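You operate a simulated robot arm through the tools that you are given. There is no shell and no other tool.

The job below is to be done with a simulated robot arm. You get a single attempt, and the scene is never put back.

## Task
Coil the short purple roll onto the white core and band it.
Fine: brake knob at FIRM, webbing lever to FEED, crank till the tail is in; then core on the black disc and press the BAND pad. The rolls and the grey core stay.

It is judged by the outcome, as a careful person would: the job done as asked, and still so three seconds after it is handed in. It fails if anything else is knocked over, pushed out of place, dropped, spilled or broken.

## Robot
A 7-joint arm with a two-finger parallel gripper, fixed in place. Base frame: the origin is at the foot of the arm, x ahead of it, y to its left, z up. Units: cm, rad, N and s.
Its first joint turns from -2.897 to 2.897 rad. Payload 3.43 kg.
The TCP is the grasp point between the finger pads, 3 cm short of the fingertips. In the tool frame z runs along the fingers and y along their closing line. The gripper opens to 9.4 cm. The fingers are 2.8 cm wide and 1 cm thick; the gripper's body (5 by 9.6 cm) begins 5.5 cm behind the TCP.
Orientation is told as [roll, pitch, yaw] about the base's x, y, z axes, in that order, counted from this pose: with the fingers straight down and closing along the base's y, the tool's x points along the base's -x, its y along +y and its z along -z.

## Interface
- The arm moves only by the tool step_arm. Its argument "increments" is a list that holds one entry, the list of rows, each a list of 7 numbers: the shift along the tool's x, y, z in units of 50 mm (1.0 is 50 mm), then the turn, a rotation vector about the tool's x, y, z in units of 8 degrees (1.0 is 8 degrees), then the opening in per cent of the stroke, from 0 (shut) to 100 (fully open). In form: [[[dx, dy, dz, rx, ry, rz, gripper], ...]]. A call has 1 to 20 rows; each row shifts and turns the commanded pose from where the row before left it, along the tool's axes as they then stand. A call with a number of a shift or a turn outside -1 to 1 is refused whole. A row lasts 0.2 s, in which the tool goes at most 5 cm and 0.15 rad; a call with a longer step from one row to the next is refused whole, and so is a gripper value outside its range. Where a pose cannot be reached the arm comes as near as it can. A force on the tool above 50 N (or 10 N above the force at the start of the call, whichever is more), or a blocked arm, ends the call early, and 0.2 s more pass. Each finger travels about 4.5 cm/s and halts on what it meets, pressing with about 41 N; the grip force reading is that of the motor and also rises with nothing between the fingers. The clock runs only during rows and for 0.2 s after the last one: add rows that do not move to give the fingers time. It gives the time, the measured TCP pose, the force on the tool (base axes), the opening and the grip force at its end, in the units of the frame above (readings bear some noise), with the torque about the TCP (base axes, N m) and any sound that the robot's microphone picked up.
- Cameras (640 x 400 px; columns grow to the right, rows downward): "scene" is fixed at [21.99, -50.13, 138.4]; the picture's right is [0.22, -0.98, 0.00], its down [-0.79, -0.18, -0.59] and it looks along [0.57, 0.13, -0.81] (base axes); focal length 221 px, centre (320, 200). "wrist" rides on the gripper at [7.6, 1.4, -10.3] in the tool frame; the picture's right is [-0.18, 0.98, 0.00], its down [-0.75, -0.14, -0.64] and it looks along [-0.63, -0.12, 0.77] (tool axes); focal length 243 px, centre (320, 200). There is no depth. A picture from a camera that has moved, and an enlarged one, comes with that camera's place and axes in the base frame and with its lens.
- get_image(camera): a new picture of that camera. It takes no simulated time.
- raise_lower(by): slides the trunk up (or, below 0, down) by that many cm; the arm rides with it, the base frame stays. It gives what a move gives, with no picture.
- close_up(camera, box): a new picture of the part [left, top, right, bottom] of that camera's present view, enlarged. It takes no simulated time.
- sign_off(): hands the job in; it is judged then, once.

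Places have to be worked out from the pictures, the camera data and where the tool is seen. Open the gripper and draw the arm clear of the work before you hand the job in, unless the task says otherwise.

The tools are called after "Call:" by a JSON object that holds its "fn" and its "kwargs". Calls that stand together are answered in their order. step_arm: Moves the arm, as the interface text tells. Its arguments: {"type":"object","properties":{"increments":{"type":"array"}},"required":["increments"]} The other tools are called the same way: raise_lower (by) slides the trunk up or down; get_image (camera) takes a picture; close_up (camera, box) takes an enlarged picture of a part of a camera's view; sign_off () hands the job in.

At the start:

```text
clock: 0.0
ee_pos: [35.02, -35.03, 120.47]
tcp_rot: [0.0, 0.0, 0.0]
contact_force: [0.0, -0.1, 1.0]
moment: [0.0, 0.05, 0.01]
gripper_width: 9.39
finger_force: 0.2
trunk travel left (down, up): [-27.5, 21.5]
```

scene: 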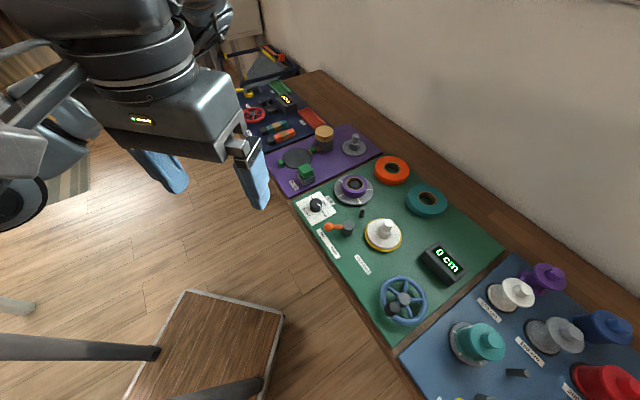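
wrist: 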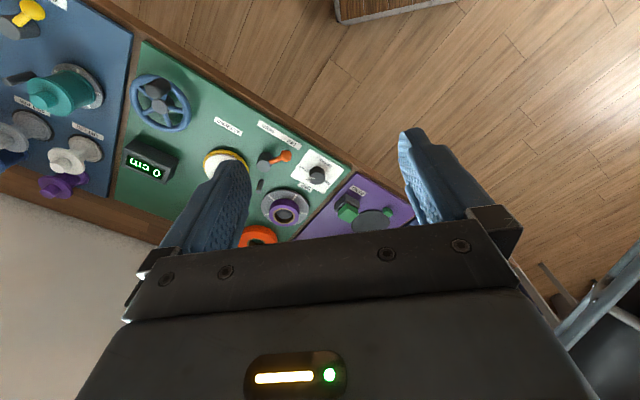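

I'll start by looking closely at the bench to find the parts.

Call:
{"fn": "close_up", "kwargs": {"camera": "scene", "box": [290, 150, 450, 250]}}

Call:
{"fn": "close_up", "kwargs": {"camera": "scene", "box": [340, 220, 500, 340]}}

Call:
{"fn": "close_up", "kwargs": {"camera": "scene", "box": [440, 240, 640, 400]}}

Call:
{"fn": "close_up", "kwargs": {"camera": "scene", "box": [230, 70, 390, 200]}}

```text
4.00 times, centred on (370, 200) of scene
camera zoom: at [21.99, -50.13, 138.4], right [0.22, -0.98, 0.0], down [-0.79, -0.18, -0.59], along [0.57, 0.13, -0.81], focal length 882 px, centre (120, 200)
```

zoom: 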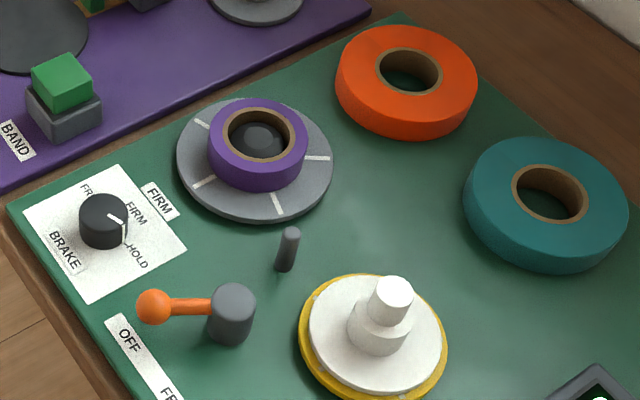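

```text
3.33 times, centred on (420, 280) of scene
camera zoom: at [21.99, -50.13, 138.4], right [0.22, -0.98, 0.0], down [-0.79, -0.18, -0.59], along [0.57, 0.13, -0.81], focal length 735 px, centre (-13, -67)
```

zoom: 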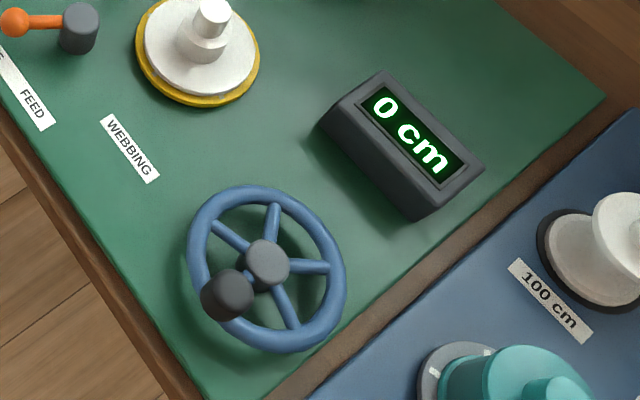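

```text
2.50 times, centred on (540, 320) of scene
camera zoom: at [21.99, -50.13, 138.4], right [0.22, -0.98, 0.0], down [-0.79, -0.18, -0.59], along [0.57, 0.13, -0.81], focal length 551 px, centre (-230, -100)
```

zoom: 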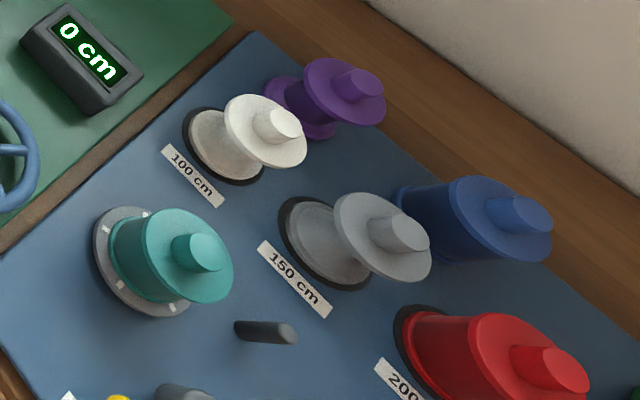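

```text
3.08 times, centred on (310, 135) of scene
camera zoom: at [21.99, -50.13, 138.4], right [0.22, -0.98, 0.0], down [-0.79, -0.18, -0.59], along [0.57, 0.13, -0.81], focal length 679 px, centre (351, 400)
```

zoom: 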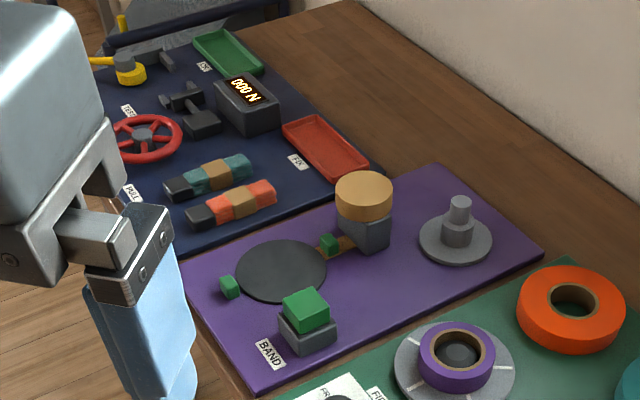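

The purple roll is already on the supply hub, the white core on the yellow drive plate, with a knob, lever and crank on the green board (top around z≈80, board turned about −41°). I'll move the wrist camera above the green board for a better view.

Call:
{"fn": "step_arm", "kwargs": {"increments": [[[-0.5, -0.4, 0.2, 0, 0, 0, 100], [-0.5, -0.4, 0.2, 0, 0, 0, 100], [-0.5, -0.4, 0.2, 0, 0, 0, 100], [-0.5, -0.4, 0.2, 0, 0, 0, 100], [0, 0, 0, 0, 0, 0.85, 100], [0, 0, 0, 0, 0, 0.85, 100], [0, 0, 0, 0, 0, 0.85, 100], [0, 0, 0, 0, 0, 0.85, 100], [0, 0, 0, 0, 0, 0.85, 100], [0, 0, 0, 0, 0, 0.85, 100], [0, 0, 0, 0, 0, 0, 100], [0, 0, 0, 0, 0, 0, 100]]]}}

```text
clock: 2.6
ee_pos: [45.0, -43.21, 116.31]
tcp_rot: [0.0, 0.001, -0.717]
contact_force: [0.2, -0.5, 0.0]
moment: [-0.01, 0.02, 0.02]
gripper_width: 9.39
finger_force: 0.1
trunk travel left (down, up): [-27.5, 21.5]
```

The arm moved as commanded and yaw is now −0.717. I'll look through the wrist camera.

Call:
{"fn": "get_image", "kwargs": {"camera": "wrist"}}

Call:
{"fn": "get_image", "kwargs": {"camera": "scene"}}

```text
taken
camera wrist: at [40.31, -36.97, 126.63], right [0.78, 0.62, 0.0], down [0.48, -0.6, 0.64], along [0.4, -0.5, -0.77], focal length 243 px, centre (320, 200)
```

wrist: 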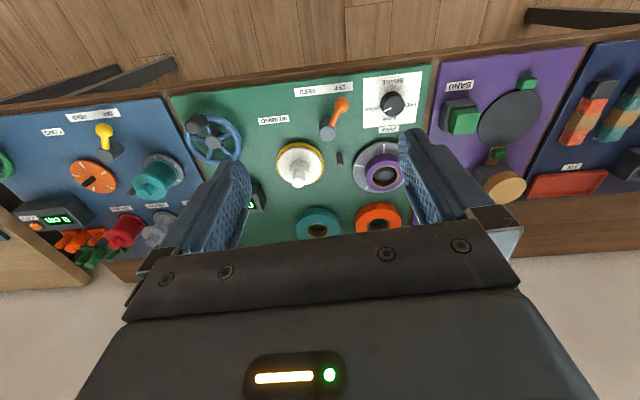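

```text
taken
```

scene: 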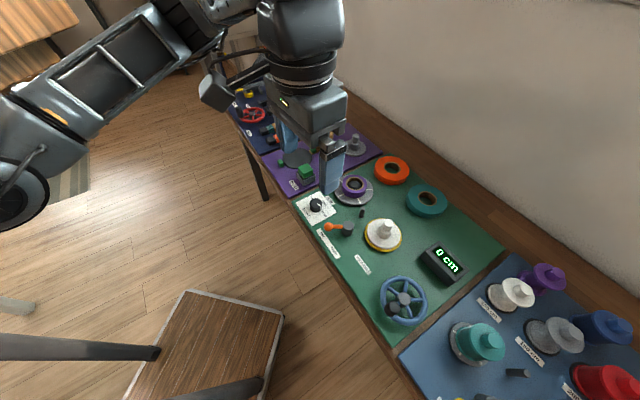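

The whole green board is visible from the wrist camera, though upside down. I'll enlarge the controls.

Call:
{"fn": "close_up", "kwargs": {"camera": "wrist", "box": [310, 60, 440, 140]}}

Call:
{"fn": "close_up", "kwargs": {"camera": "wrist", "box": [170, 75, 330, 195]}}

Call:
{"fn": "close_up", "kwargs": {"camera": "wrist", "box": [430, 70, 570, 200]}}

Call:
{"fn": "close_up", "kwargs": {"camera": "wrist", "box": [270, 130, 420, 240]}}

```text
4.92 times, centred on (375, 100) of wrist
camera zoom: at [40.31, -36.97, 126.63], right [0.78, 0.62, 0.0], down [0.48, -0.6, 0.64], along [0.4, -0.5, -0.77], focal length 1194 px, centre (49, 692)
```

zoom: 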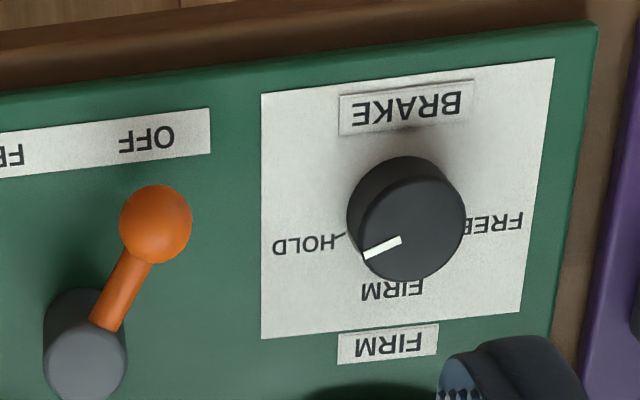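

```text
3.33 times, centred on (250, 135) of wrist
camera zoom: at [40.31, -36.97, 126.63], right [0.78, 0.62, 0.0], down [0.48, -0.6, 0.64], along [0.4, -0.5, -0.77], focal length 809 px, centre (553, 417)
```

zoom: 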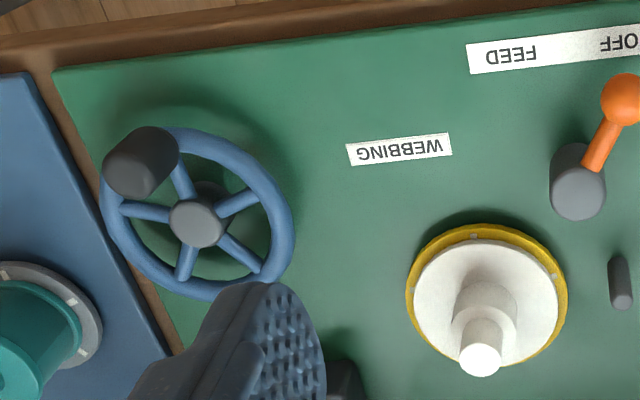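

```text
3.08 times, centred on (500, 135) of wrist
camera zoom: at [40.31, -36.97, 126.63], right [0.78, 0.62, 0.0], down [0.48, -0.6, 0.64], along [0.4, -0.5, -0.77], focal length 746 px, centre (-234, 400)
```

zoom: 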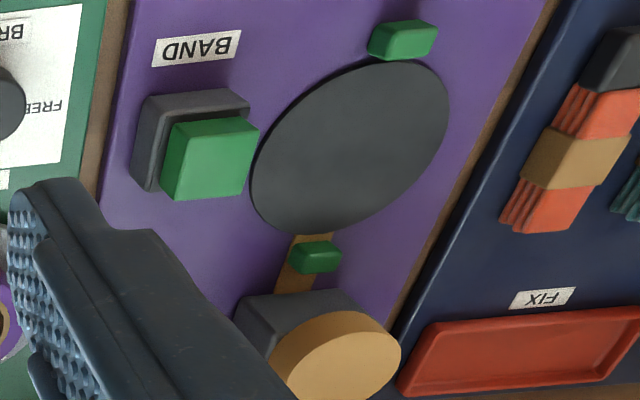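

```text
3.64 times, centred on (345, 185) of wrist
camera zoom: at [40.31, -36.97, 126.63], right [0.78, 0.62, 0.0], down [0.48, -0.6, 0.64], along [0.4, -0.5, -0.77], focal length 882 px, centre (229, 254)
```

zoom: 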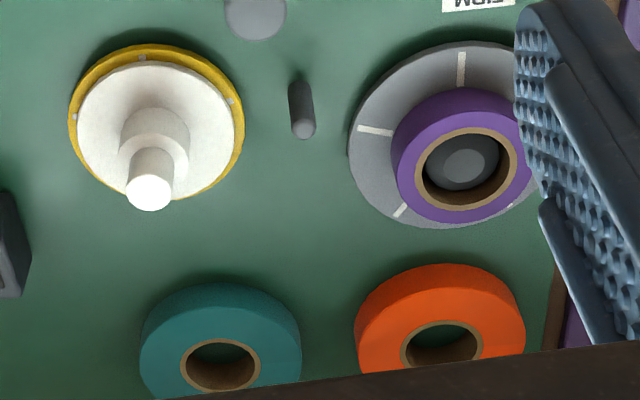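

Triangulating both views gives: knob top about [59.2, −40.4, 84], lever ball about [52, −45.9, 84] with its pivot at [53.2, −51, 85], core grip about [54, −60.9, 88.8] and crank hub about [37.5, −66.6, 83.4]. The knob pointer sits between FIRM and HOLD, so I'll go above the knob to refine.

Call:
{"fn": "step_arm", "kwargs": {"increments": [[[-0.297, 0.382, 0.61, 0, 0, 0, 75], [-0.297, 0.382, 0.61, 0, 0, 0, 75], [-0.297, 0.382, 0.61, 0, 0, 0, 75], [-0.297, 0.382, 0.61, 0, 0, 0, 75], [-0.297, 0.382, 0.61, 0, 0, 0, 75], [-0.297, 0.382, 0.61, 0, 0, 0, 75], [0, 0, 0, 0, 0, 0, 75], [0, 0, 0, 0, 0, 0, 75]]]}}

Call:
{"fn": "get_image", "kwargs": {"camera": "wrist"}}

Call:
{"fn": "get_image", "kwargs": {"camera": "scene"}}

```text
clock: 4.4
ee_pos: [59.02, -40.14, 98.3]
tcp_rot: [0.0, -0.001, -0.712]
contact_force: [-0.3, 0.0, -1.7]
moment: [0.02, -0.02, 0.03]
gripper_width: 7.09
finger_force: 0.0
trunk travel left (down, up): [-27.5, 21.5]
```

```text
taken
camera wrist: at [54.37, -34.01, 108.44], right [0.78, 0.62, 0.0], down [0.48, -0.6, 0.64], along [0.4, -0.5, -0.77], focal length 243 px, centre (320, 200)
```

wrist: 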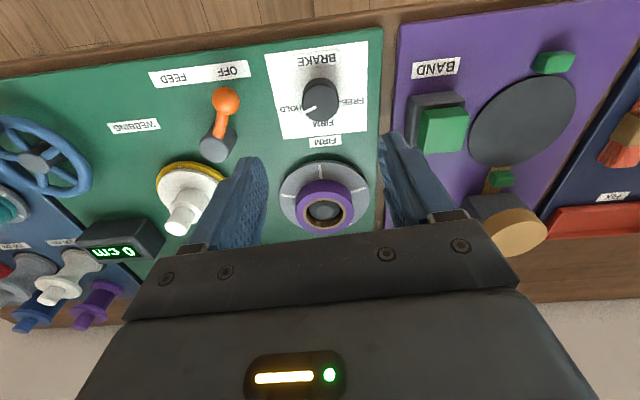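

```text
taken
```

scene: 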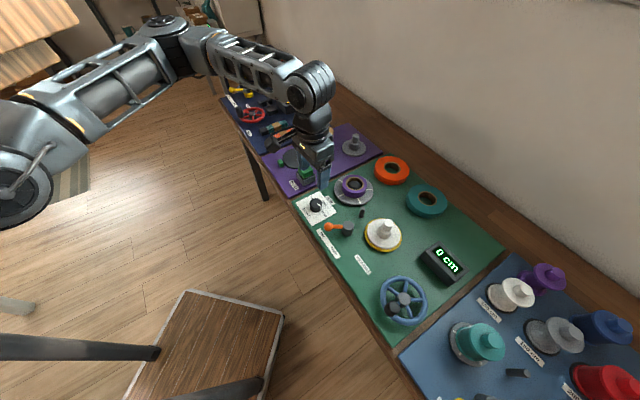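

The knob lies on the tool's centre column. I'll enlarge to refine its position and the pointer angle, plus the neighbouring parts.

Call:
{"fn": "close_up", "kwargs": {"camera": "wrist", "box": [256, 40, 384, 150]}}

Call:
{"fn": "close_up", "kwargs": {"camera": "wrist", "box": [140, 55, 270, 240]}}

Call:
{"fn": "close_up", "kwargs": {"camera": "wrist", "box": [390, 30, 610, 200]}}

```text
3.64 times, centred on (320, 95) of wrist
camera zoom: at [54.37, -34.01, 108.44], right [0.78, 0.62, 0.0], down [0.48, -0.6, 0.64], along [0.4, -0.5, -0.77], focal length 882 px, centre (320, 582)
```

zoom: 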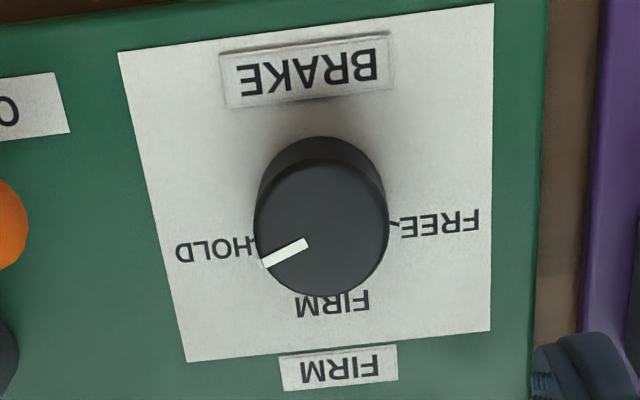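

```text
2.16 times, centred on (205, 148) of wrist
camera zoom: at [54.37, -34.01, 108.44], right [0.78, 0.62, 0.0], down [0.48, -0.6, 0.64], along [0.4, -0.5, -0.77], focal length 525 px, centre (569, 314)
```

zoom: 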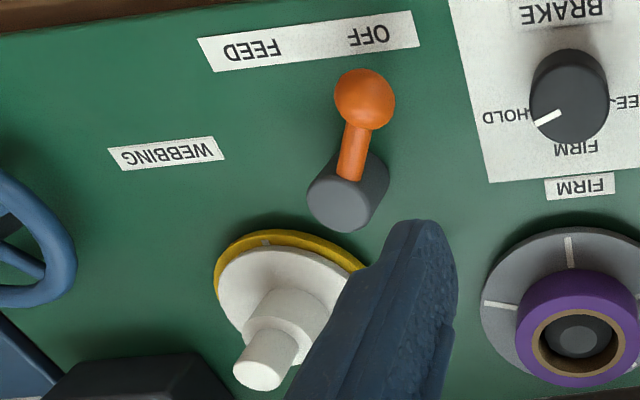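

```text
2.35 times, centred on (500, 115) of wrist
camera zoom: at [54.37, -34.01, 108.44], right [0.78, 0.62, 0.0], down [0.48, -0.6, 0.64], along [0.4, -0.5, -0.77], focal length 571 px, centre (-104, 400)
```

zoom: 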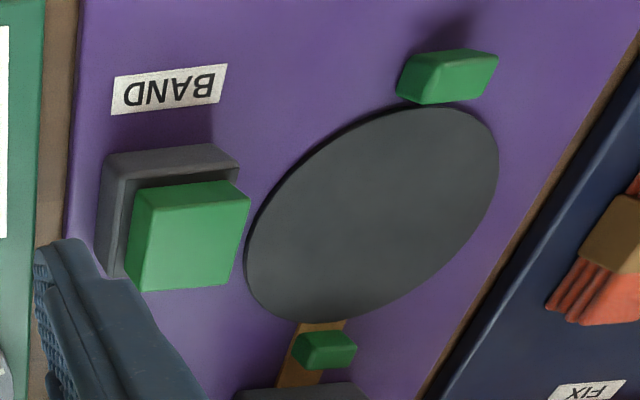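

Refined knob axis is about [59.4, −40.4] with its top at z≈83.7; the pointer is near HOLD, so FIRM is about 65–70° counter-clockwise seen from above. I'll centre and descend around the knob with the fingers open.

Call:
{"fn": "step_arm", "kwargs": {"increments": [[[-0.09, 0.01, 0.6, 0, 0, 0, 75], [0, 0, 0.6, 0, 0, 0, 75], [0, 0, 0.6, 0, 0, 0, 75], [0, 0, 0.4, 0, 0, 0, 75], [0, 0, 0.3, 0, 0, 0, 75], [0, 0, 0.12, 0, 0, 0, 75], [0, 0, 0, 0, 0, 0, 75]]]}}

Call:
{"fn": "get_image", "kwargs": {"camera": "wrist"}}

Call:
{"fn": "close_up", "kwargs": {"camera": "scene", "box": [270, 150, 400, 250]}}

```text
clock: 6.0
ee_pos: [59.57, -40.42, 84.97]
tcp_rot: [0.001, 0.001, -0.713]
contact_force: [0.3, 0.3, 0.0]
moment: [0.0, -0.01, -0.04]
gripper_width: 7.02
finger_force: 0.2
trunk travel left (down, up): [-27.5, 21.5]
```

```text
taken
camera wrist: at [54.87, -34.31, 95.17], right [0.78, 0.62, 0.0], down [0.48, -0.6, 0.64], along [0.4, -0.5, -0.77], focal length 243 px, centre (320, 200)
```

wrist: 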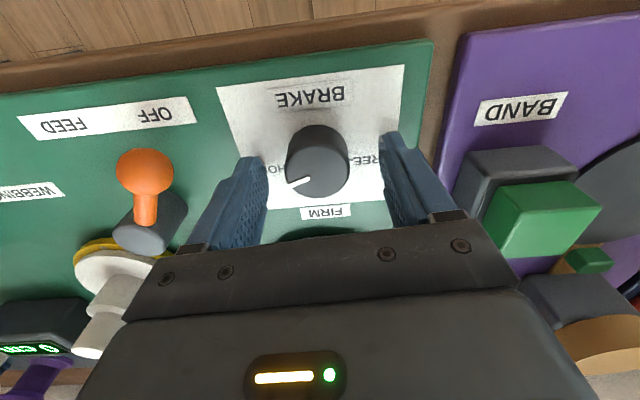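

```text
4.00 times, centred on (335, 200) of scene
camera zoom: at [21.99, -50.13, 138.4], right [0.22, -0.98, 0.0], down [-0.79, -0.18, -0.59], along [0.57, 0.13, -0.81], focal length 882 px, centre (260, 200)
```

zoom: 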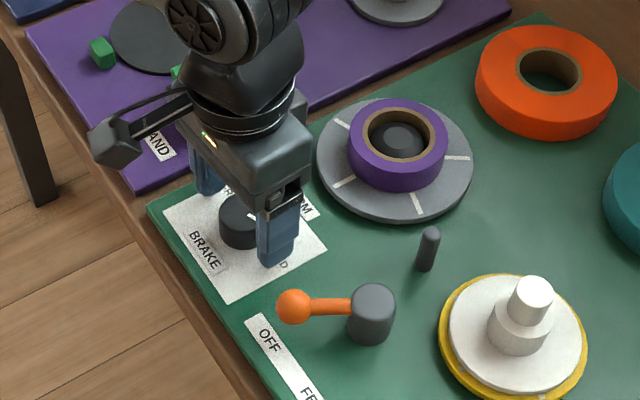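

The knob is centred between the pads with about 1.7 cm of overlap. I'll lower slightly and close on it.

Call:
{"fn": "step_arm", "kwargs": {"increments": [[[0, 0, 0.08, 0, 0, 0, 75], [0, 0, 0, 0, 0, 0, 40], [0, 0, 0, 0, 0, 0, 30], [0, 0, 0, 0, 0, 0, 30], [0, 0, 0, 0, 0, 0, 30], [0, 0, 0, 0, 0, 0, 30]]]}}

Call:
{"fn": "get_image", "kwargs": {"camera": "wrist"}}

```text
clock: 7.4
ee_pos: [59.48, -40.4, 84.57]
tcp_rot: [-0.001, 0.0, -0.714]
contact_force: [-6.0, -11.2, -4.3]
moment: [-0.41, -0.07, 0.06]
gripper_width: 3.76
finger_force: 44.8
trunk travel left (down, up): [-27.5, 21.5]
```

```text
taken
camera wrist: at [54.81, -34.41, 94.82], right [0.78, 0.62, 0.0], down [0.48, -0.6, 0.64], along [0.4, -0.5, -0.77], focal length 243 px, centre (320, 200)
```

wrist: 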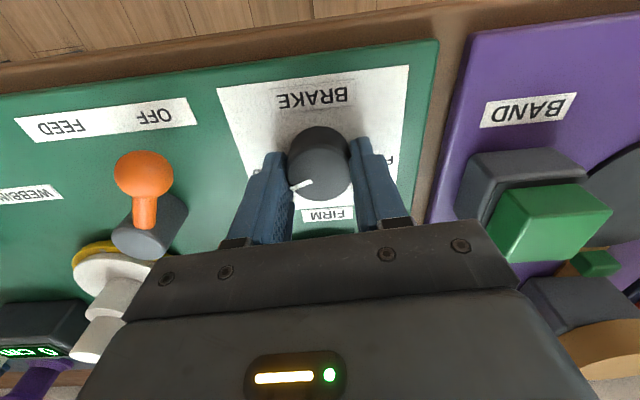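

The knob is gripped (3.76 cm) with a small sideways preload. I'll turn it part way counter-clockwise and check that the pointer follows.

Call:
{"fn": "step_arm", "kwargs": {"increments": [[[0, -0.02, 0, 0, 0, -0.5, 30], [0, 0, 0, 0, 0, -0.5, 30], [0, 0, 0, 0, 0, -0.5, 30], [0, 0, 0, 0, 0, -0.5, 30], [0, 0, 0, 0, 0, -0.5, 30], [0, 0, 0, 0, 0, -0.5, 30], [0, 0, 0, 0, 0, -0.5, 30], [0, 0, 0, 0, 0, -0.5, 30], [0, 0, 0, 0, 0, 0, 30]]]}}

Call:
{"fn": "close_up", "kwargs": {"camera": "wrist", "box": [220, 60, 420, 230]}}

```text
clock: 9.4
ee_pos: [59.56, -40.43, 84.63]
tcp_rot: [0.002, -0.001, -0.153]
contact_force: [8.5, 10.8, 5.3]
moment: [0.5, -0.24, 0.04]
gripper_width: 3.75
finger_force: 45.4
trunk travel left (down, up): [-27.5, 21.5]
```

```text
2.35 times, centred on (320, 145) of wrist
camera zoom: at [52.31, -37.88, 94.82], right [0.33, 0.94, 0.0], down [0.72, -0.25, 0.64], along [0.61, -0.21, -0.77], focal length 571 px, centre (320, 329)
```

zoom: 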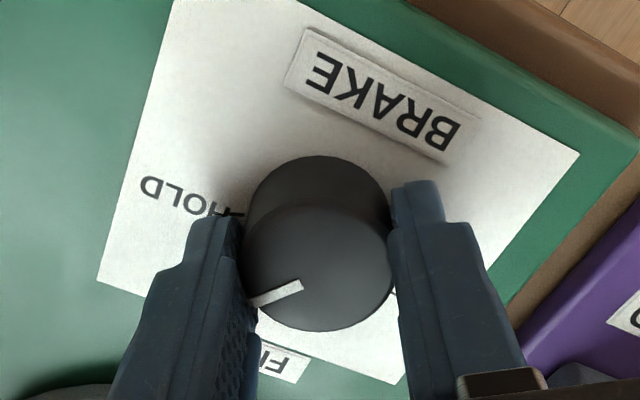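

The pointer follows the gripper. Measured from the pictures it began about 72° from FIRM (board forward is −45°) and has turned 32°, so I'll turn the remaining ~40°.

Call:
{"fn": "step_arm", "kwargs": {"increments": [[[0, 0, 0, 0, 0, -0.5, 30], [0, 0, 0, 0, 0, -0.5, 30], [0, 0, 0, 0, 0, -0.5, 30], [0, 0, 0, 0, 0, -0.5, 30], [0, 0, 0, 0, 0, -0.5, 30], [0, 0, 0, 0, 0, -0.5, 30], [0, 0, 0, 0, 0, -0.5, 30], [0, 0, 0, 0, 0, -0.5, 30], [0, 0, 0, 0, 0, -0.5, 30], [0, 0, 0, 0, 0, -0.4, 30], [0, 0, 0, 0, 0, 0, 30]]]}}

Call:
{"fn": "close_up", "kwargs": {"camera": "wrist", "box": [220, 60, 420, 230]}}

```text
clock: 11.8
ee_pos: [59.7, -40.34, 84.57]
tcp_rot: [0.002, -0.001, 0.53]
contact_force: [4.9, 30.4, 20.8]
moment: [0.63, -0.51, -0.04]
gripper_width: 3.76
finger_force: 44.4
trunk travel left (down, up): [-27.5, 21.5]
```

```text
2.35 times, centred on (320, 145) of wrist
camera zoom: at [52.32, -43.01, 94.81], right [-0.34, 0.94, 0.0], down [0.72, 0.26, 0.64], along [0.6, 0.22, -0.77], focal length 571 px, centre (320, 329)
```

zoom: 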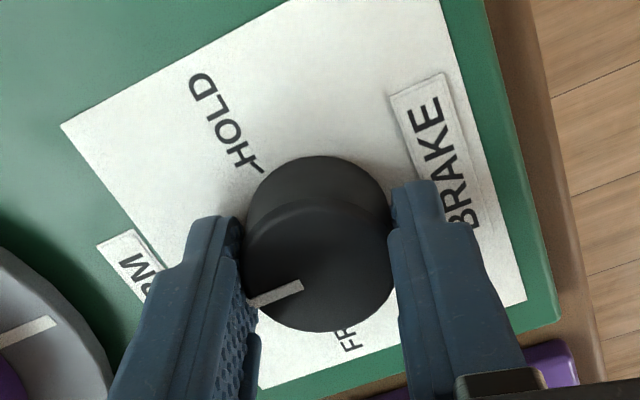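

The knob turned with the gripper by another 39°. I'll release, lift straight up and read the pointer.

Call:
{"fn": "step_arm", "kwargs": {"increments": [[[0, 0, 0, 0, 0, 0, 70], [0, 0, 0, 0, 0, 0, 70], [0, 0, 0, 0, 0, 0, 70], [0, 0, -0.4, 0, 0, 0, 70], [0, 0, -0.6, 0, 0, 0, 70], [0, 0, -0.8, 0, 0, 0, 70], [0, 0, -0.8, 0, 0, 0, 70], [0, 0, 0, 0, 0, 0, 70]]]}}

Call:
{"fn": "close_up", "kwargs": {"camera": "wrist", "box": [240, 40, 400, 170]}}

Call:
{"fn": "close_up", "kwargs": {"camera": "scene", "box": [270, 170, 370, 240]}}

```text
clock: 13.6
ee_pos: [59.57, -40.38, 97.51]
tcp_rot: [-0.001, 0.001, 0.53]
contact_force: [0.4, 0.5, -0.4]
moment: [-0.03, 0.02, 0.02]
gripper_width: 6.58
finger_force: 0.0
trunk travel left (down, up): [-27.5, 21.5]
```

```text
3.08 times, centred on (320, 105) of wrist
camera zoom: at [52.36, -43.21, 107.76], right [-0.34, 0.94, 0.0], down [0.72, 0.26, 0.64], along [0.6, 0.22, -0.77], focal length 746 px, centre (320, 492)
```

zoom: 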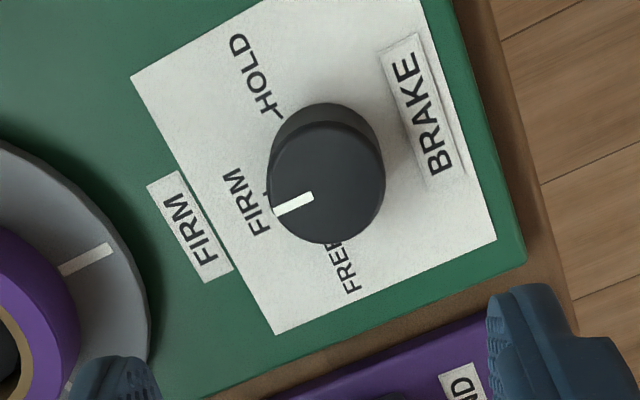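

```text
5.71 times, centred on (320, 205) of scene
camera zoom: at [21.99, -50.13, 138.4], right [0.22, -0.98, 0.0], down [-0.79, -0.18, -0.59], along [0.57, 0.13, -0.81], focal length 1260 px, centre (320, 171)
```

zoom: 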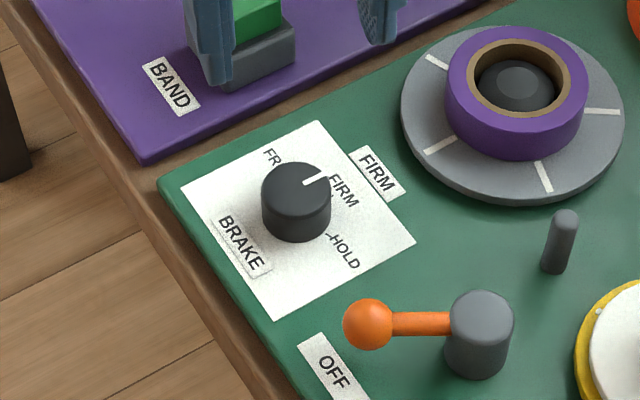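

The pointer now points at FIRM (within ~2–3° of the −45° board axis). Next is the lever: ball about [51.95, −45.75, 84.25], pivot about [53.6, −51.05]. I'll turn the tool to straddle it (yaw ≈ −73°) and hover above.

Call:
{"fn": "step_arm", "kwargs": {"increments": [[[0, 0, 0, 0, 0, 1, 60], [0, 0, 0, 0, 0, 1, 60], [0, 0, 0, 0, 0, 1, 60], [0, 0, 0, 0, 0, 1, 60], [0, 0, 0, 0, 0, 1, 60], [0, 0, 0, 0, 0, 1, 60], [0, 0, 0, 0, 0, 1, 60], [0, 0, 0, 0, 0, 1, 60], [0, 0, 0, 0, 0, 1, 60], [0, 0, 0, 0, 0, 1, 60], [0, 0, 0, 0, 0, 1, 60], [0, 0, 0, 0, 0, 1, 60], [0, 0, 0, 0, 0, 0.92, 60], [-0.194, -0.59, 0.2, 0, 0, 0, 50], [-0.194, -0.59, 0.3, 0, 0, 0, 50], [-0.194, -0.59, 0.5, 0, 0, 0, 50], [0, 0, 0.3, 0, 0, 0, 50], [0, 0, 0, 0, 0, 0, 50]]]}}

Call:
{"fn": "get_image", "kwargs": {"camera": "wrist"}}

Call:
{"fn": "close_up", "kwargs": {"camera": "scene", "box": [280, 170, 400, 260]}}

```text
clock: 17.4
ee_pos: [51.77, -45.99, 90.88]
tcp_rot: [0.001, 0.001, -1.274]
contact_force: [0.0, 0.5, 0.7]
moment: [0.0, -0.01, 0.01]
gripper_width: 4.71
finger_force: 0.0
trunk travel left (down, up): [-27.5, 21.5]
```

```text
taken
camera wrist: at [51.03, -38.38, 101.11], right [0.99, 0.11, 0.0], down [0.09, -0.76, 0.64], along [0.07, -0.64, -0.77], focal length 243 px, centre (320, 200)
```

wrist: 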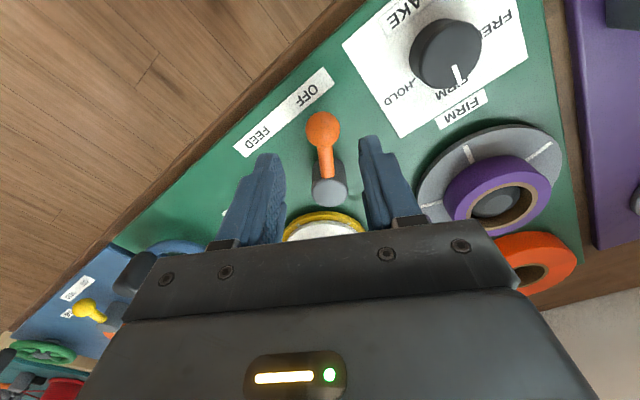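

```text
4.44 times, centred on (340, 215) of scene
camera zoom: at [21.99, -50.13, 138.4], right [0.22, -0.98, 0.0], down [-0.79, -0.18, -0.59], along [0.57, 0.13, -0.81], focal length 980 px, centre (231, 133)
```

zoom: 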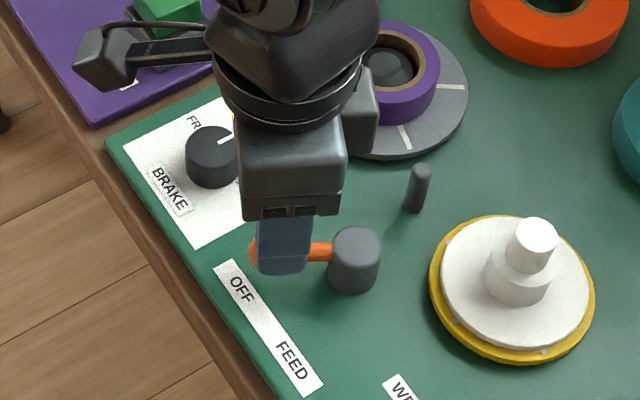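

The ball is nearly centred; refined to about (52.0, −45.7), pivot (53.45, −50.8). I'll lower to straddle the ball and narrow the fingers with a little clearance.

Call:
{"fn": "step_arm", "kwargs": {"increments": [[[0.042, 0.061, 0.4, 0, 0, 0, 50], [0, 0, 0.4, 0, 0, 0, 50], [0, 0, 0.34, 0, 0, 0, 50], [0, 0, 0, 0, 0, 0, 35], [0, 0, 0, 0, 0, 0, 35], [0, 0, 0, 0, 0, 0, 35]]]}}

Call:
{"fn": "get_image", "kwargs": {"camera": "wrist"}}

```text
clock: 18.8
ee_pos: [52.09, -45.58, 85.17]
tcp_rot: [-0.002, -0.001, -1.275]
contact_force: [0.1, -0.1, 0.6]
moment: [0.05, 0.0, 0.0]
gripper_width: 3.28
finger_force: 0.1
trunk travel left (down, up): [-27.5, 21.5]
```

```text
taken
camera wrist: at [51.37, -37.94, 95.46], right [0.99, 0.11, 0.0], down [0.09, -0.76, 0.64], along [0.07, -0.64, -0.77], focal length 243 px, centre (320, 200)
```

wrist: 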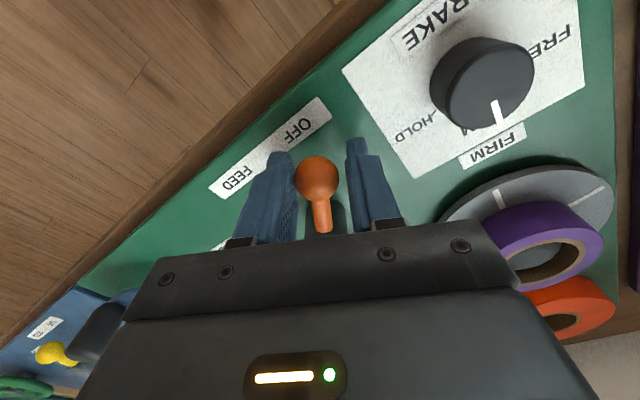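

The ball is straddled. I'll swing the tool along the lever's arc counter-clockwise toward FEED.

Call:
{"fn": "step_arm", "kwargs": {"increments": [[[-0.0026, -0.074, 0, 0, 0, -0.5, 35], [-0.0026, -0.074, 0, 0, 0, -0.5, 35], [-0.0026, -0.074, 0, 0, 0, -0.5, 35], [-0.0026, -0.074, 0, 0, 0, -0.5, 35], [-0.0026, -0.074, 0, 0, 0, -0.5, 35], [-0.0026, -0.074, 0, 0, 0, -0.5, 35], [-0.0026, -0.074, 0, 0, 0, -0.5, 35], [-0.0026, -0.074, 0, 0, 0, -0.5, 35], [-0.0026, -0.074, 0, 0, 0, -0.5, 35], [-0.0026, -0.074, 0, 0, 0, -0.5, 35], [-0.0026, -0.074, 0, 0, 0, -0.5, 35], [-0.0026, -0.074, 0, 0, 0, -0.5, 35], [-0.0026, -0.074, 0, 0, 0, -0.5, 35], [-0.0026, -0.074, 0, 0, 0, -0.5, 35], [0, 0, 0, 0, 0, 0, 35]]]}}

Call:
{"fn": "get_image", "kwargs": {"camera": "wrist"}}

Call:
{"fn": "close_up", "kwargs": {"camera": "scene", "box": [280, 170, 400, 260]}}

```text
clock: 22.0
ee_pos: [48.6, -48.88, 85.37]
tcp_rot: [0.0, 0.0, -0.295]
contact_force: [-0.3, 0.4, -0.3]
moment: [-0.02, 0.01, 0.04]
gripper_width: 3.33
finger_force: 0.5
trunk travel left (down, up): [-27.5, 21.5]
```

```text
taken
camera wrist: at [41.78, -45.42, 95.57], right [0.46, 0.89, 0.0], down [0.68, -0.35, 0.64], along [0.57, -0.3, -0.77], focal length 243 px, centre (320, 200)
```

wrist: 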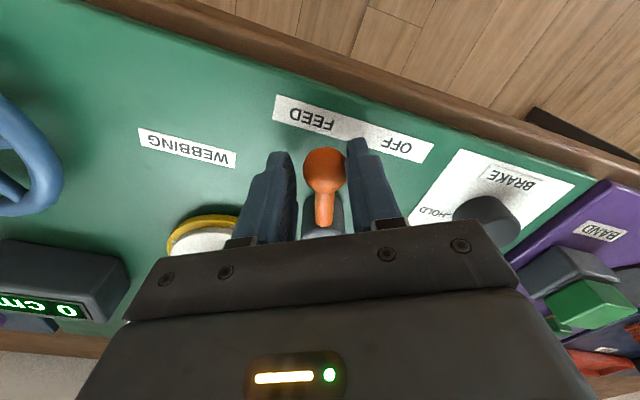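

```text
4.44 times, centred on (340, 215) of scene
camera zoom: at [21.99, -50.13, 138.4], right [0.22, -0.98, 0.0], down [-0.79, -0.18, -0.59], along [0.57, 0.13, -0.81], focal length 980 px, centre (231, 133)
```

zoom: 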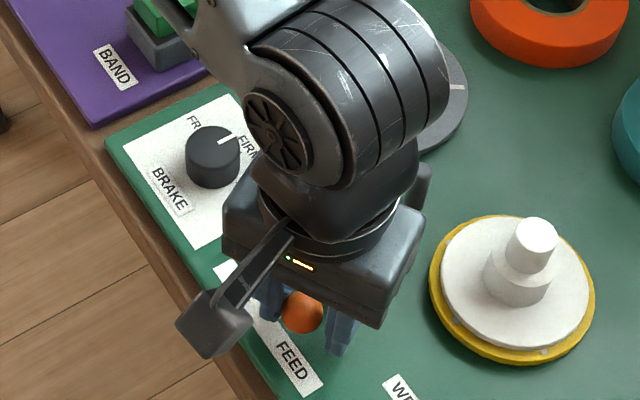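

The lever followed and is near FEED, about 4° behind the tool. I'll nudge it a bit further and watch the force for an end stop.

Call:
{"fn": "step_arm", "kwargs": {"increments": [[[-0.0026, -0.074, 0, 0, 0, -0.5, 35], [-0.0026, -0.074, 0, 0, 0, -0.5, 35], [0, 0, 0, 0, 0, 0, 35]]]}}

Call:
{"fn": "get_image", "kwargs": {"camera": "wrist"}}

```text
clock: 22.8
ee_pos: [48.31, -49.77, 85.32]
tcp_rot: [-0.001, -0.001, -0.156]
contact_force: [-0.4, -0.2, 0.0]
moment: [0.02, 0.0, -0.02]
gripper_width: 3.29
finger_force: 0.1
trunk travel left (down, up): [-27.5, 21.5]
```

```text
taken
camera wrist: at [41.1, -47.24, 95.62], right [0.33, 0.94, 0.0], down [0.72, -0.26, 0.64], along [0.6, -0.21, -0.77], focal length 243 px, centre (320, 200)
```

wrist: 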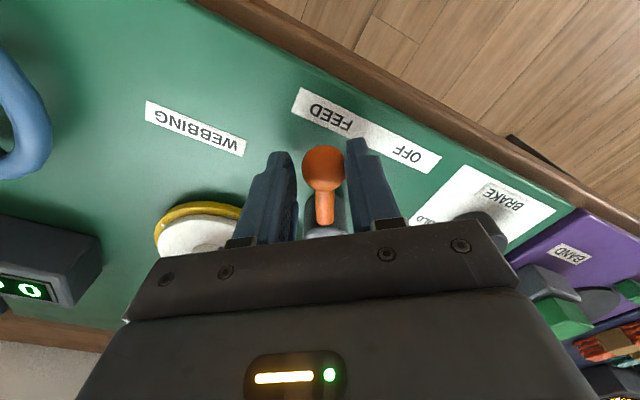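

No stop felt. I'll lift off and check the lever's angle against the FEED mark before going further.

Call:
{"fn": "step_arm", "kwargs": {"increments": [[[0, 0, 0, 0, 0, 0, 50], [0, 0, 0, 0, 0, 0, 50], [0, 0, -0.5, 0, 0, 0, 50], [0, 0, -0.8, 0, 0, 0, 50], [0, 0, -0.8, 0, 0, 0, 50], [0.5, 0.5, -0.3, 0, 0, 0, 50], [0, 0, 0, 0, 0, 0, 50]]]}}

Call:
{"fn": "get_image", "kwargs": {"camera": "wrist"}}

Call:
{"fn": "close_up", "kwargs": {"camera": "scene", "box": [290, 190, 390, 260]}}

```text
clock: 24.4
ee_pos: [46.34, -46.95, 97.2]
tcp_rot: [0.0, 0.001, -0.157]
contact_force: [-0.6, -0.4, -0.1]
moment: [-0.03, 0.02, -0.01]
gripper_width: 4.7
finger_force: 0.1
trunk travel left (down, up): [-27.5, 21.5]
```

```text
taken
camera wrist: at [39.11, -44.48, 107.48], right [0.34, 0.94, 0.0], down [0.72, -0.26, 0.64], along [0.6, -0.22, -0.77], focal length 243 px, centre (320, 200)
```

wrist: 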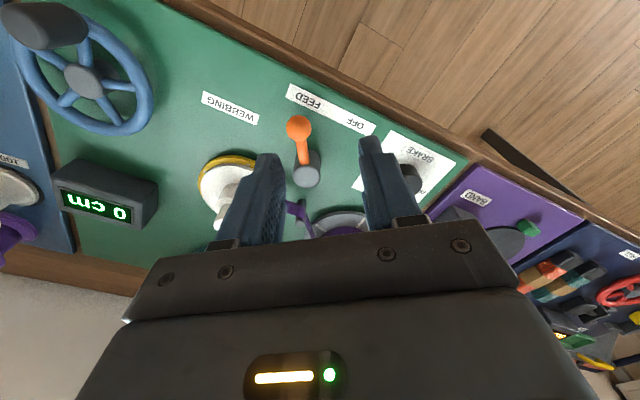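

```text
5.71 times, centred on (340, 225) of scene
camera zoom: at [21.99, -50.13, 138.4], right [0.22, -0.98, 0.0], down [-0.79, -0.18, -0.59], along [0.57, 0.13, -0.81], focal length 1260 px, centre (206, 57)
```

zoom: 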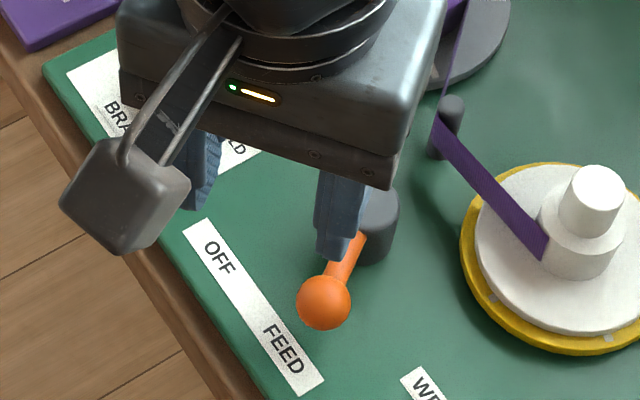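

The purple webbing now runs from the roll around the post to the core, so FEED is engaged. Next I'll take a closer look at the crank.

Call:
{"fn": "close_up", "kwargs": {"camera": "wrist", "box": [0, 0, 180, 140]}}

Call:
{"fn": "close_up", "kwargs": {"camera": "scene", "box": [360, 250, 460, 340]}}

```text
2.86 times, centred on (90, 70) of wrist
camera zoom: at [39.11, -44.48, 107.48], right [0.34, 0.94, 0.0], down [0.72, -0.26, 0.64], along [0.6, -0.22, -0.77], focal length 693 px, centre (977, 571)
```

zoom: 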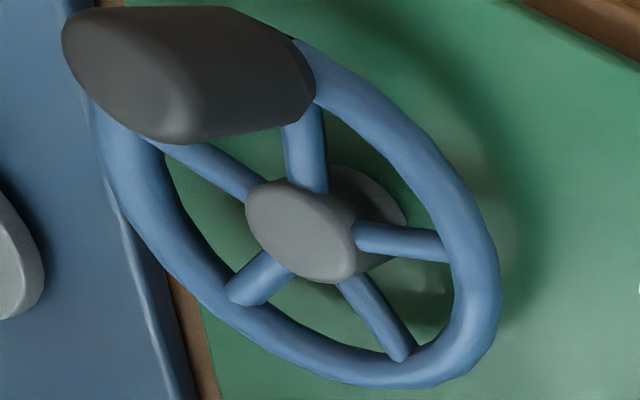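

```text
4.44 times, centred on (410, 295) of scene
camera zoom: at [21.99, -50.13, 138.4], right [0.22, -0.98, 0.0], down [-0.79, -0.18, -0.59], along [0.57, 0.13, -0.81], focal length 980 px, centre (-80, -222)
```

zoom: 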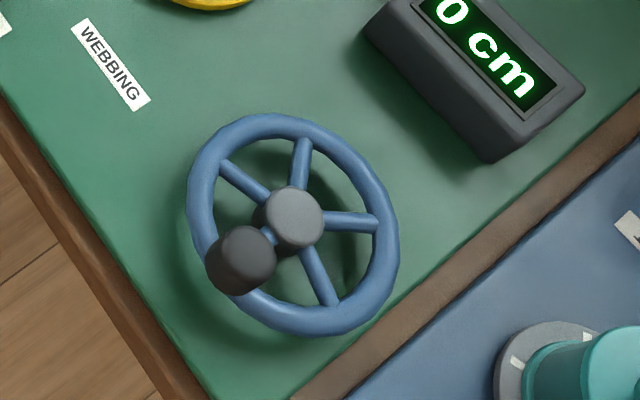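

Handle top is about [34.2, −63.35, 88] and hub about [37.55, −66.7, 83.7], giving a crank radius near 4.75 cm. I'll move above the handle with yaw −45° and check alignment.

Call:
{"fn": "step_arm", "kwargs": {"increments": [[[0, 0, 0, 0, 0, 0.9, 60], [0, 0, 0, 0, 0, 0.9, 60], [0, 0, 0, 0, 0, 0.9, 60], [0, 0, 0, 0, 0, 0.9, 60], [0, 0, 0, 0, 0, 0.9, 60], [-0.12, -0.807, 0, 0, 0, 0, 60], [-0.12, -0.807, 0, 0, 0, 0, 60], [-0.12, -0.807, 0, 0, 0, 0, 60], [-0.12, -0.807, 0, 0, 0, 0, 60], [-0.12, -0.807, 0, 0, 0, 0, 60], [0, 0, 0, 0, 0, 0, 60], [0, 0, 0, 0, 0, 0, 60]]]}}

Call:
{"fn": "get_image", "kwargs": {"camera": "wrist"}}

Call:
{"fn": "get_image", "kwargs": {"camera": "scene"}}

```text
clock: 27.0
ee_pos: [33.97, -63.42, 97.48]
tcp_rot: [0.001, 0.001, -0.786]
contact_force: [-0.8, 0.1, -0.5]
moment: [0.0, -0.02, 0.01]
gripper_width: 5.61
finger_force: 0.0
trunk travel left (down, up): [-27.5, 21.5]
```

```text
taken
camera wrist: at [29.55, -57.07, 107.63], right [0.83, 0.56, 0.0], down [0.43, -0.63, 0.64], along [0.36, -0.53, -0.77], focal length 243 px, centre (320, 200)
```

wrist: 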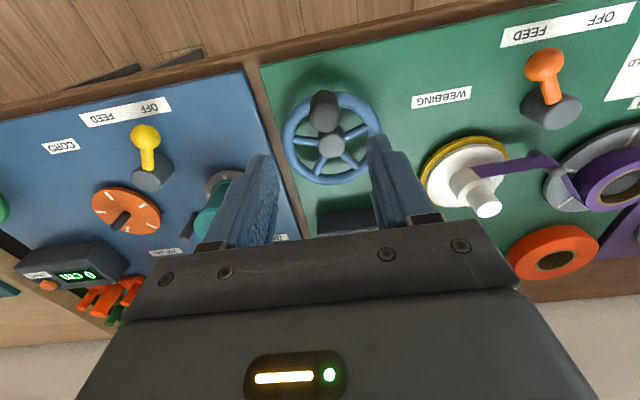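

```text
taken
```

scene: 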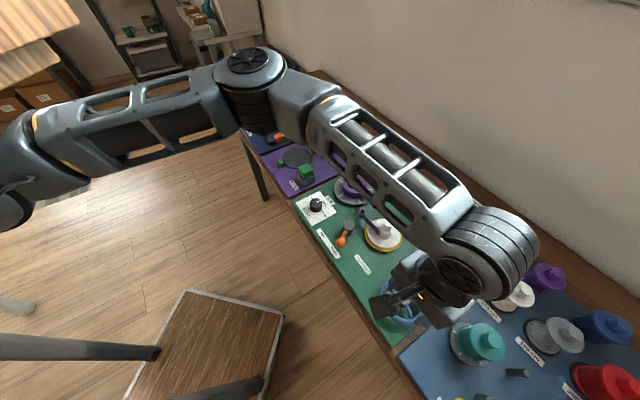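

Call:
{"fn": "close_up", "kwargs": {"camera": "wrist", "box": [260, 70, 400, 200]}}

Call:
{"fn": "close_up", "kwargs": {"camera": "wrist", "box": [400, 110, 640, 240]}}

```text
3.08 times, centred on (330, 135) of wrist
camera zoom: at [29.55, -57.07, 107.63], right [0.83, 0.56, 0.0], down [0.43, -0.63, 0.64], along [0.36, -0.53, -0.77], focal length 746 px, centre (289, 400)
```

zoom: 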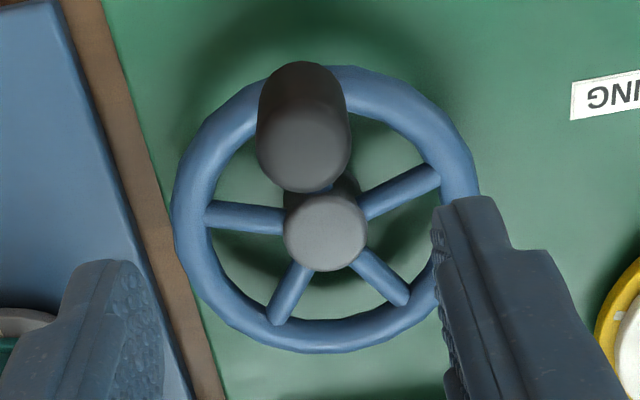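

```text
2.67 times, centred on (520, 175) of wrist
camera zoom: at [29.55, -57.07, 107.63], right [0.83, 0.56, 0.0], down [0.43, -0.63, 0.64], along [0.36, -0.53, -0.77], focal length 647 px, centre (-213, 267)
```

zoom: 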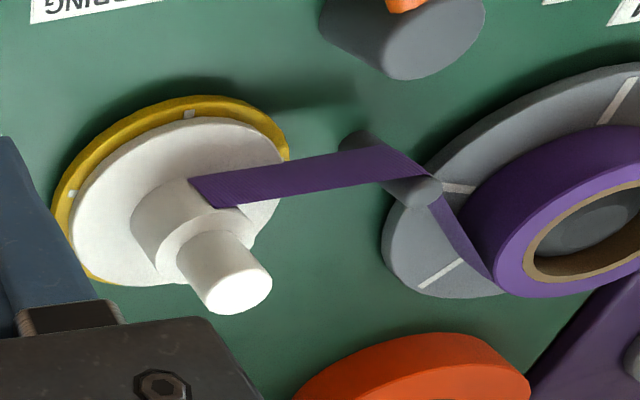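

The handle is slightly to the tool's +y. I'll shift 0.3 cm, descend so the tips stay above the rim, and close on the handle.

Call:
{"fn": "step_arm", "kwargs": {"increments": [[[0, 0.064, 0.4, 0, 0, 0, 60], [0, 0, 0.5, 0, 0, 0, 60], [0, 0, 0.5, 0, 0, 0, 60], [0, 0, 0.4, 0, 0, 0, 60], [0, 0, 0.17, 0, 0, 0, 60], [0, 0, 0, 0, 0, 0, 35], [0, 0, 0, 0, 0, 0, 20], [0, 0, 0, 0, 0, 0, 20], [0, 0, 0, 0, 0, 0, 20], [0, 0, 0, 0, 0, 0, 20]]]}}

Call:
{"fn": "get_image", "kwargs": {"camera": "wrist"}}

```text
clock: 29.2
ee_pos: [34.33, -63.25, 87.44]
tcp_rot: [0.001, -0.001, -0.786]
contact_force: [-0.4, 1.5, -3.5]
moment: [-0.15, -0.12, 0.02]
gripper_width: 2.47
finger_force: 45.1
trunk travel left (down, up): [-27.5, 21.5]
```

```text
taken
camera wrist: at [30.05, -56.83, 97.62], right [0.83, 0.56, 0.0], down [0.43, -0.63, 0.64], along [0.36, -0.53, -0.77], focal length 243 px, centre (320, 200)
```

wrist: 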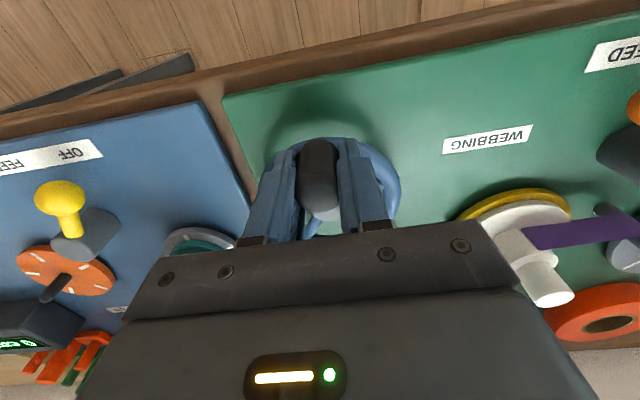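

A clean grip at 2.47 cm with almost no side load. The webbing meets the near side of the core hub, so winding should be counter-clockwise; I'll test about 30° that way.

Call:
{"fn": "step_arm", "kwargs": {"increments": [[[-0.0144, -0.165, 0, 0, 0, 0, 20], [-0.0429, -0.1599, 0, 0, 0, 0, 20], [-0.0699, -0.15, 0, 0, 0, 0, 20], [0, 0, 0, 0, 0, 0, 20]]]}}

Call:
{"fn": "get_image", "kwargs": {"camera": "wrist"}}

Call:
{"fn": "get_image", "kwargs": {"camera": "scene"}}

```text
clock: 30.2
ee_pos: [33.03, -65.29, 87.43]
tcp_rot: [-0.001, 0.003, -0.786]
contact_force: [-14.3, 5.5, -24.5]
moment: [-0.91, -0.74, 0.05]
gripper_width: 2.47
finger_force: 45.0
trunk travel left (down, up): [-27.5, 21.5]
```

```text
taken
camera wrist: at [28.8, -58.91, 97.64], right [0.83, 0.56, 0.0], down [0.43, -0.64, 0.64], along [0.36, -0.53, -0.77], focal length 243 px, centre (320, 200)
```

wrist: 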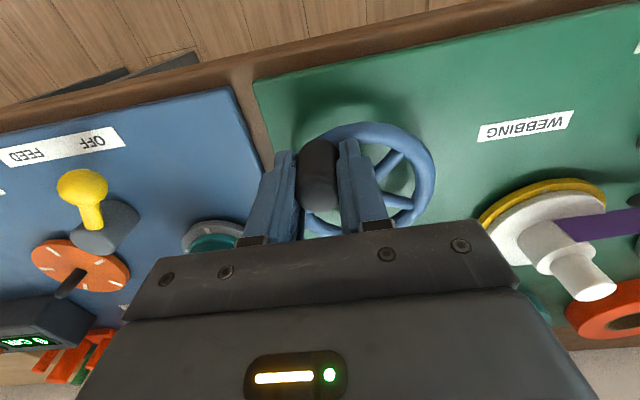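

```text
taken
```

scene: 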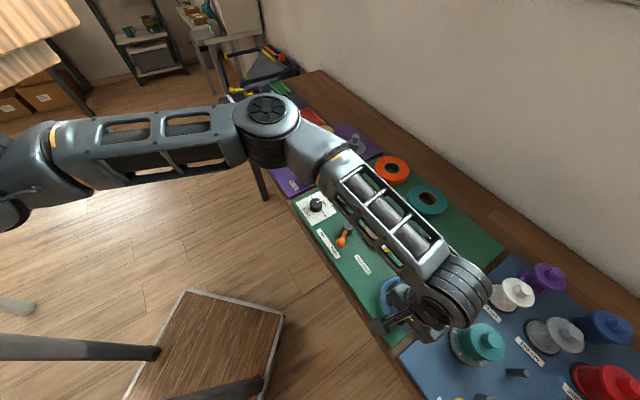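

The crank turned about 30° with modest force. I'll check the core for winding in the wrist view.

Call:
{"fn": "close_up", "kwargs": {"camera": "wrist", "box": [440, 150, 640, 330]}}

Call:
{"fn": "close_up", "kwargs": {"camera": "scene", "box": [300, 180, 460, 290]}}

```text
2.22 times, centred on (540, 240) of wrist
camera zoom: at [28.8, -58.91, 97.64], right [0.83, 0.56, 0.0], down [0.43, -0.64, 0.64], along [0.36, -0.53, -0.77], focal length 539 px, centre (-169, 111)
```

zoom: 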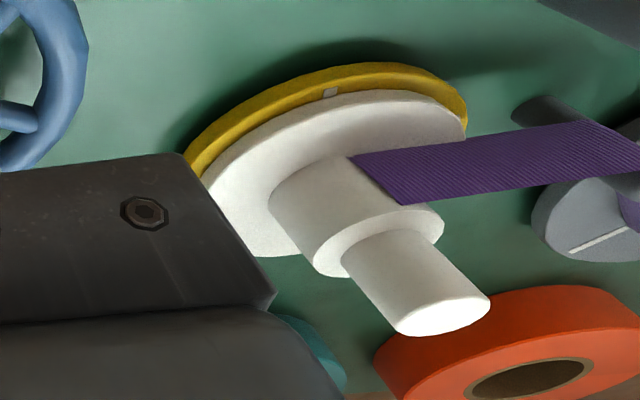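

```text
3.64 times, centred on (380, 235) of scene
camera zoom: at [21.99, -50.13, 138.4], right [0.22, -0.98, 0.0], down [-0.79, -0.18, -0.59], along [0.57, 0.13, -0.81], focal length 802 px, centre (102, 73)
```

zoom: 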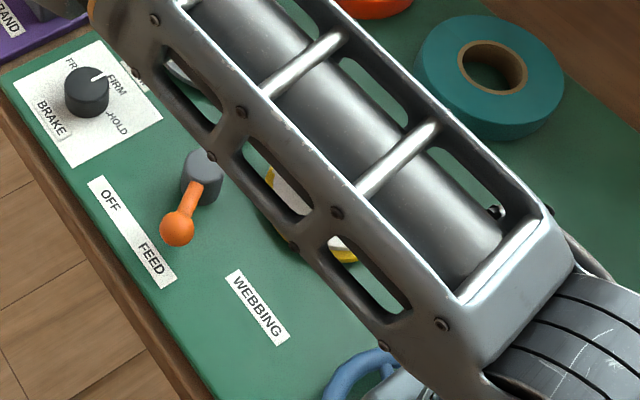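

The reading suggests the handle's true centre is about 0.25 cm off my estimate (15 N outward push), so I've corrected the circle. I'll carry on to about 85° and check again.

Call:
{"fn": "step_arm", "kwargs": {"increments": [[[-0.0434, -0.1208, 0.01, 0, 0, 0, 20], [-0.1066, -0.127, 0.01, 0, 0, 0, 20], [-0.127, -0.1066, 0, 0, 0, 0, 20], [-0.1438, -0.0828, 0, 0, 0, 0, 20], [-0.1558, -0.0568, 0, 0, 0, 0, 20], [-0.1632, -0.0288, 0, 0, 0, 0, 20], [0, 0, 0, 0, 0, 0, 20]]]}}

Call:
{"fn": "get_image", "kwargs": {"camera": "wrist"}}

Call:
{"fn": "get_image", "kwargs": {"camera": "scene"}}

```text
clock: 31.8
ee_pos: [33.96, -69.79, 87.38]
tcp_rot: [0.001, -0.001, -0.785]
contact_force: [-10.6, -10.0, -36.0]
moment: [-0.23, 0.21, 0.06]
gripper_width: 2.45
finger_force: 45.3
trunk travel left (down, up): [-27.5, 21.5]
```

```text
taken
camera wrist: at [29.7, -63.44, 97.64], right [0.83, 0.56, 0.0], down [0.43, -0.63, 0.64], along [0.36, -0.53, -0.77], focal length 243 px, centre (320, 200)
```

wrist: 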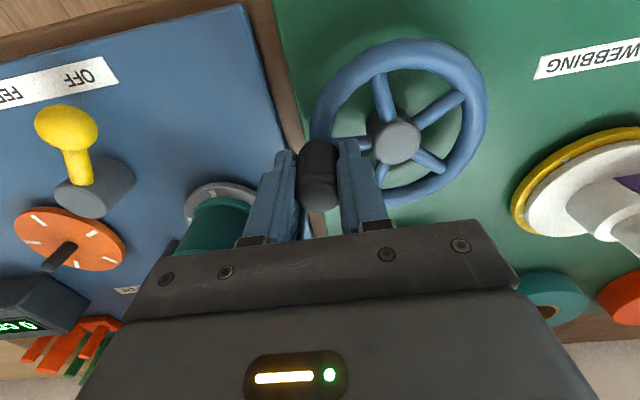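

```text
taken
```

scene: 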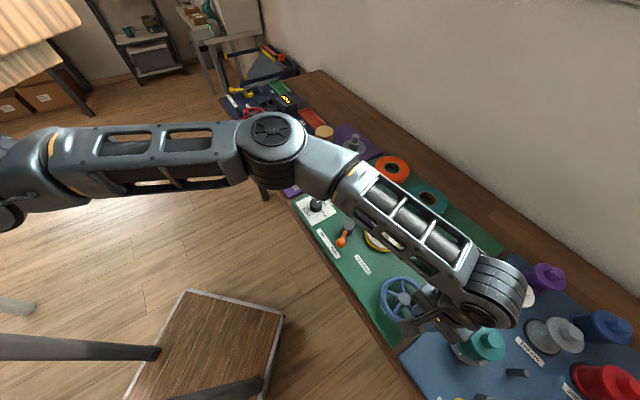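

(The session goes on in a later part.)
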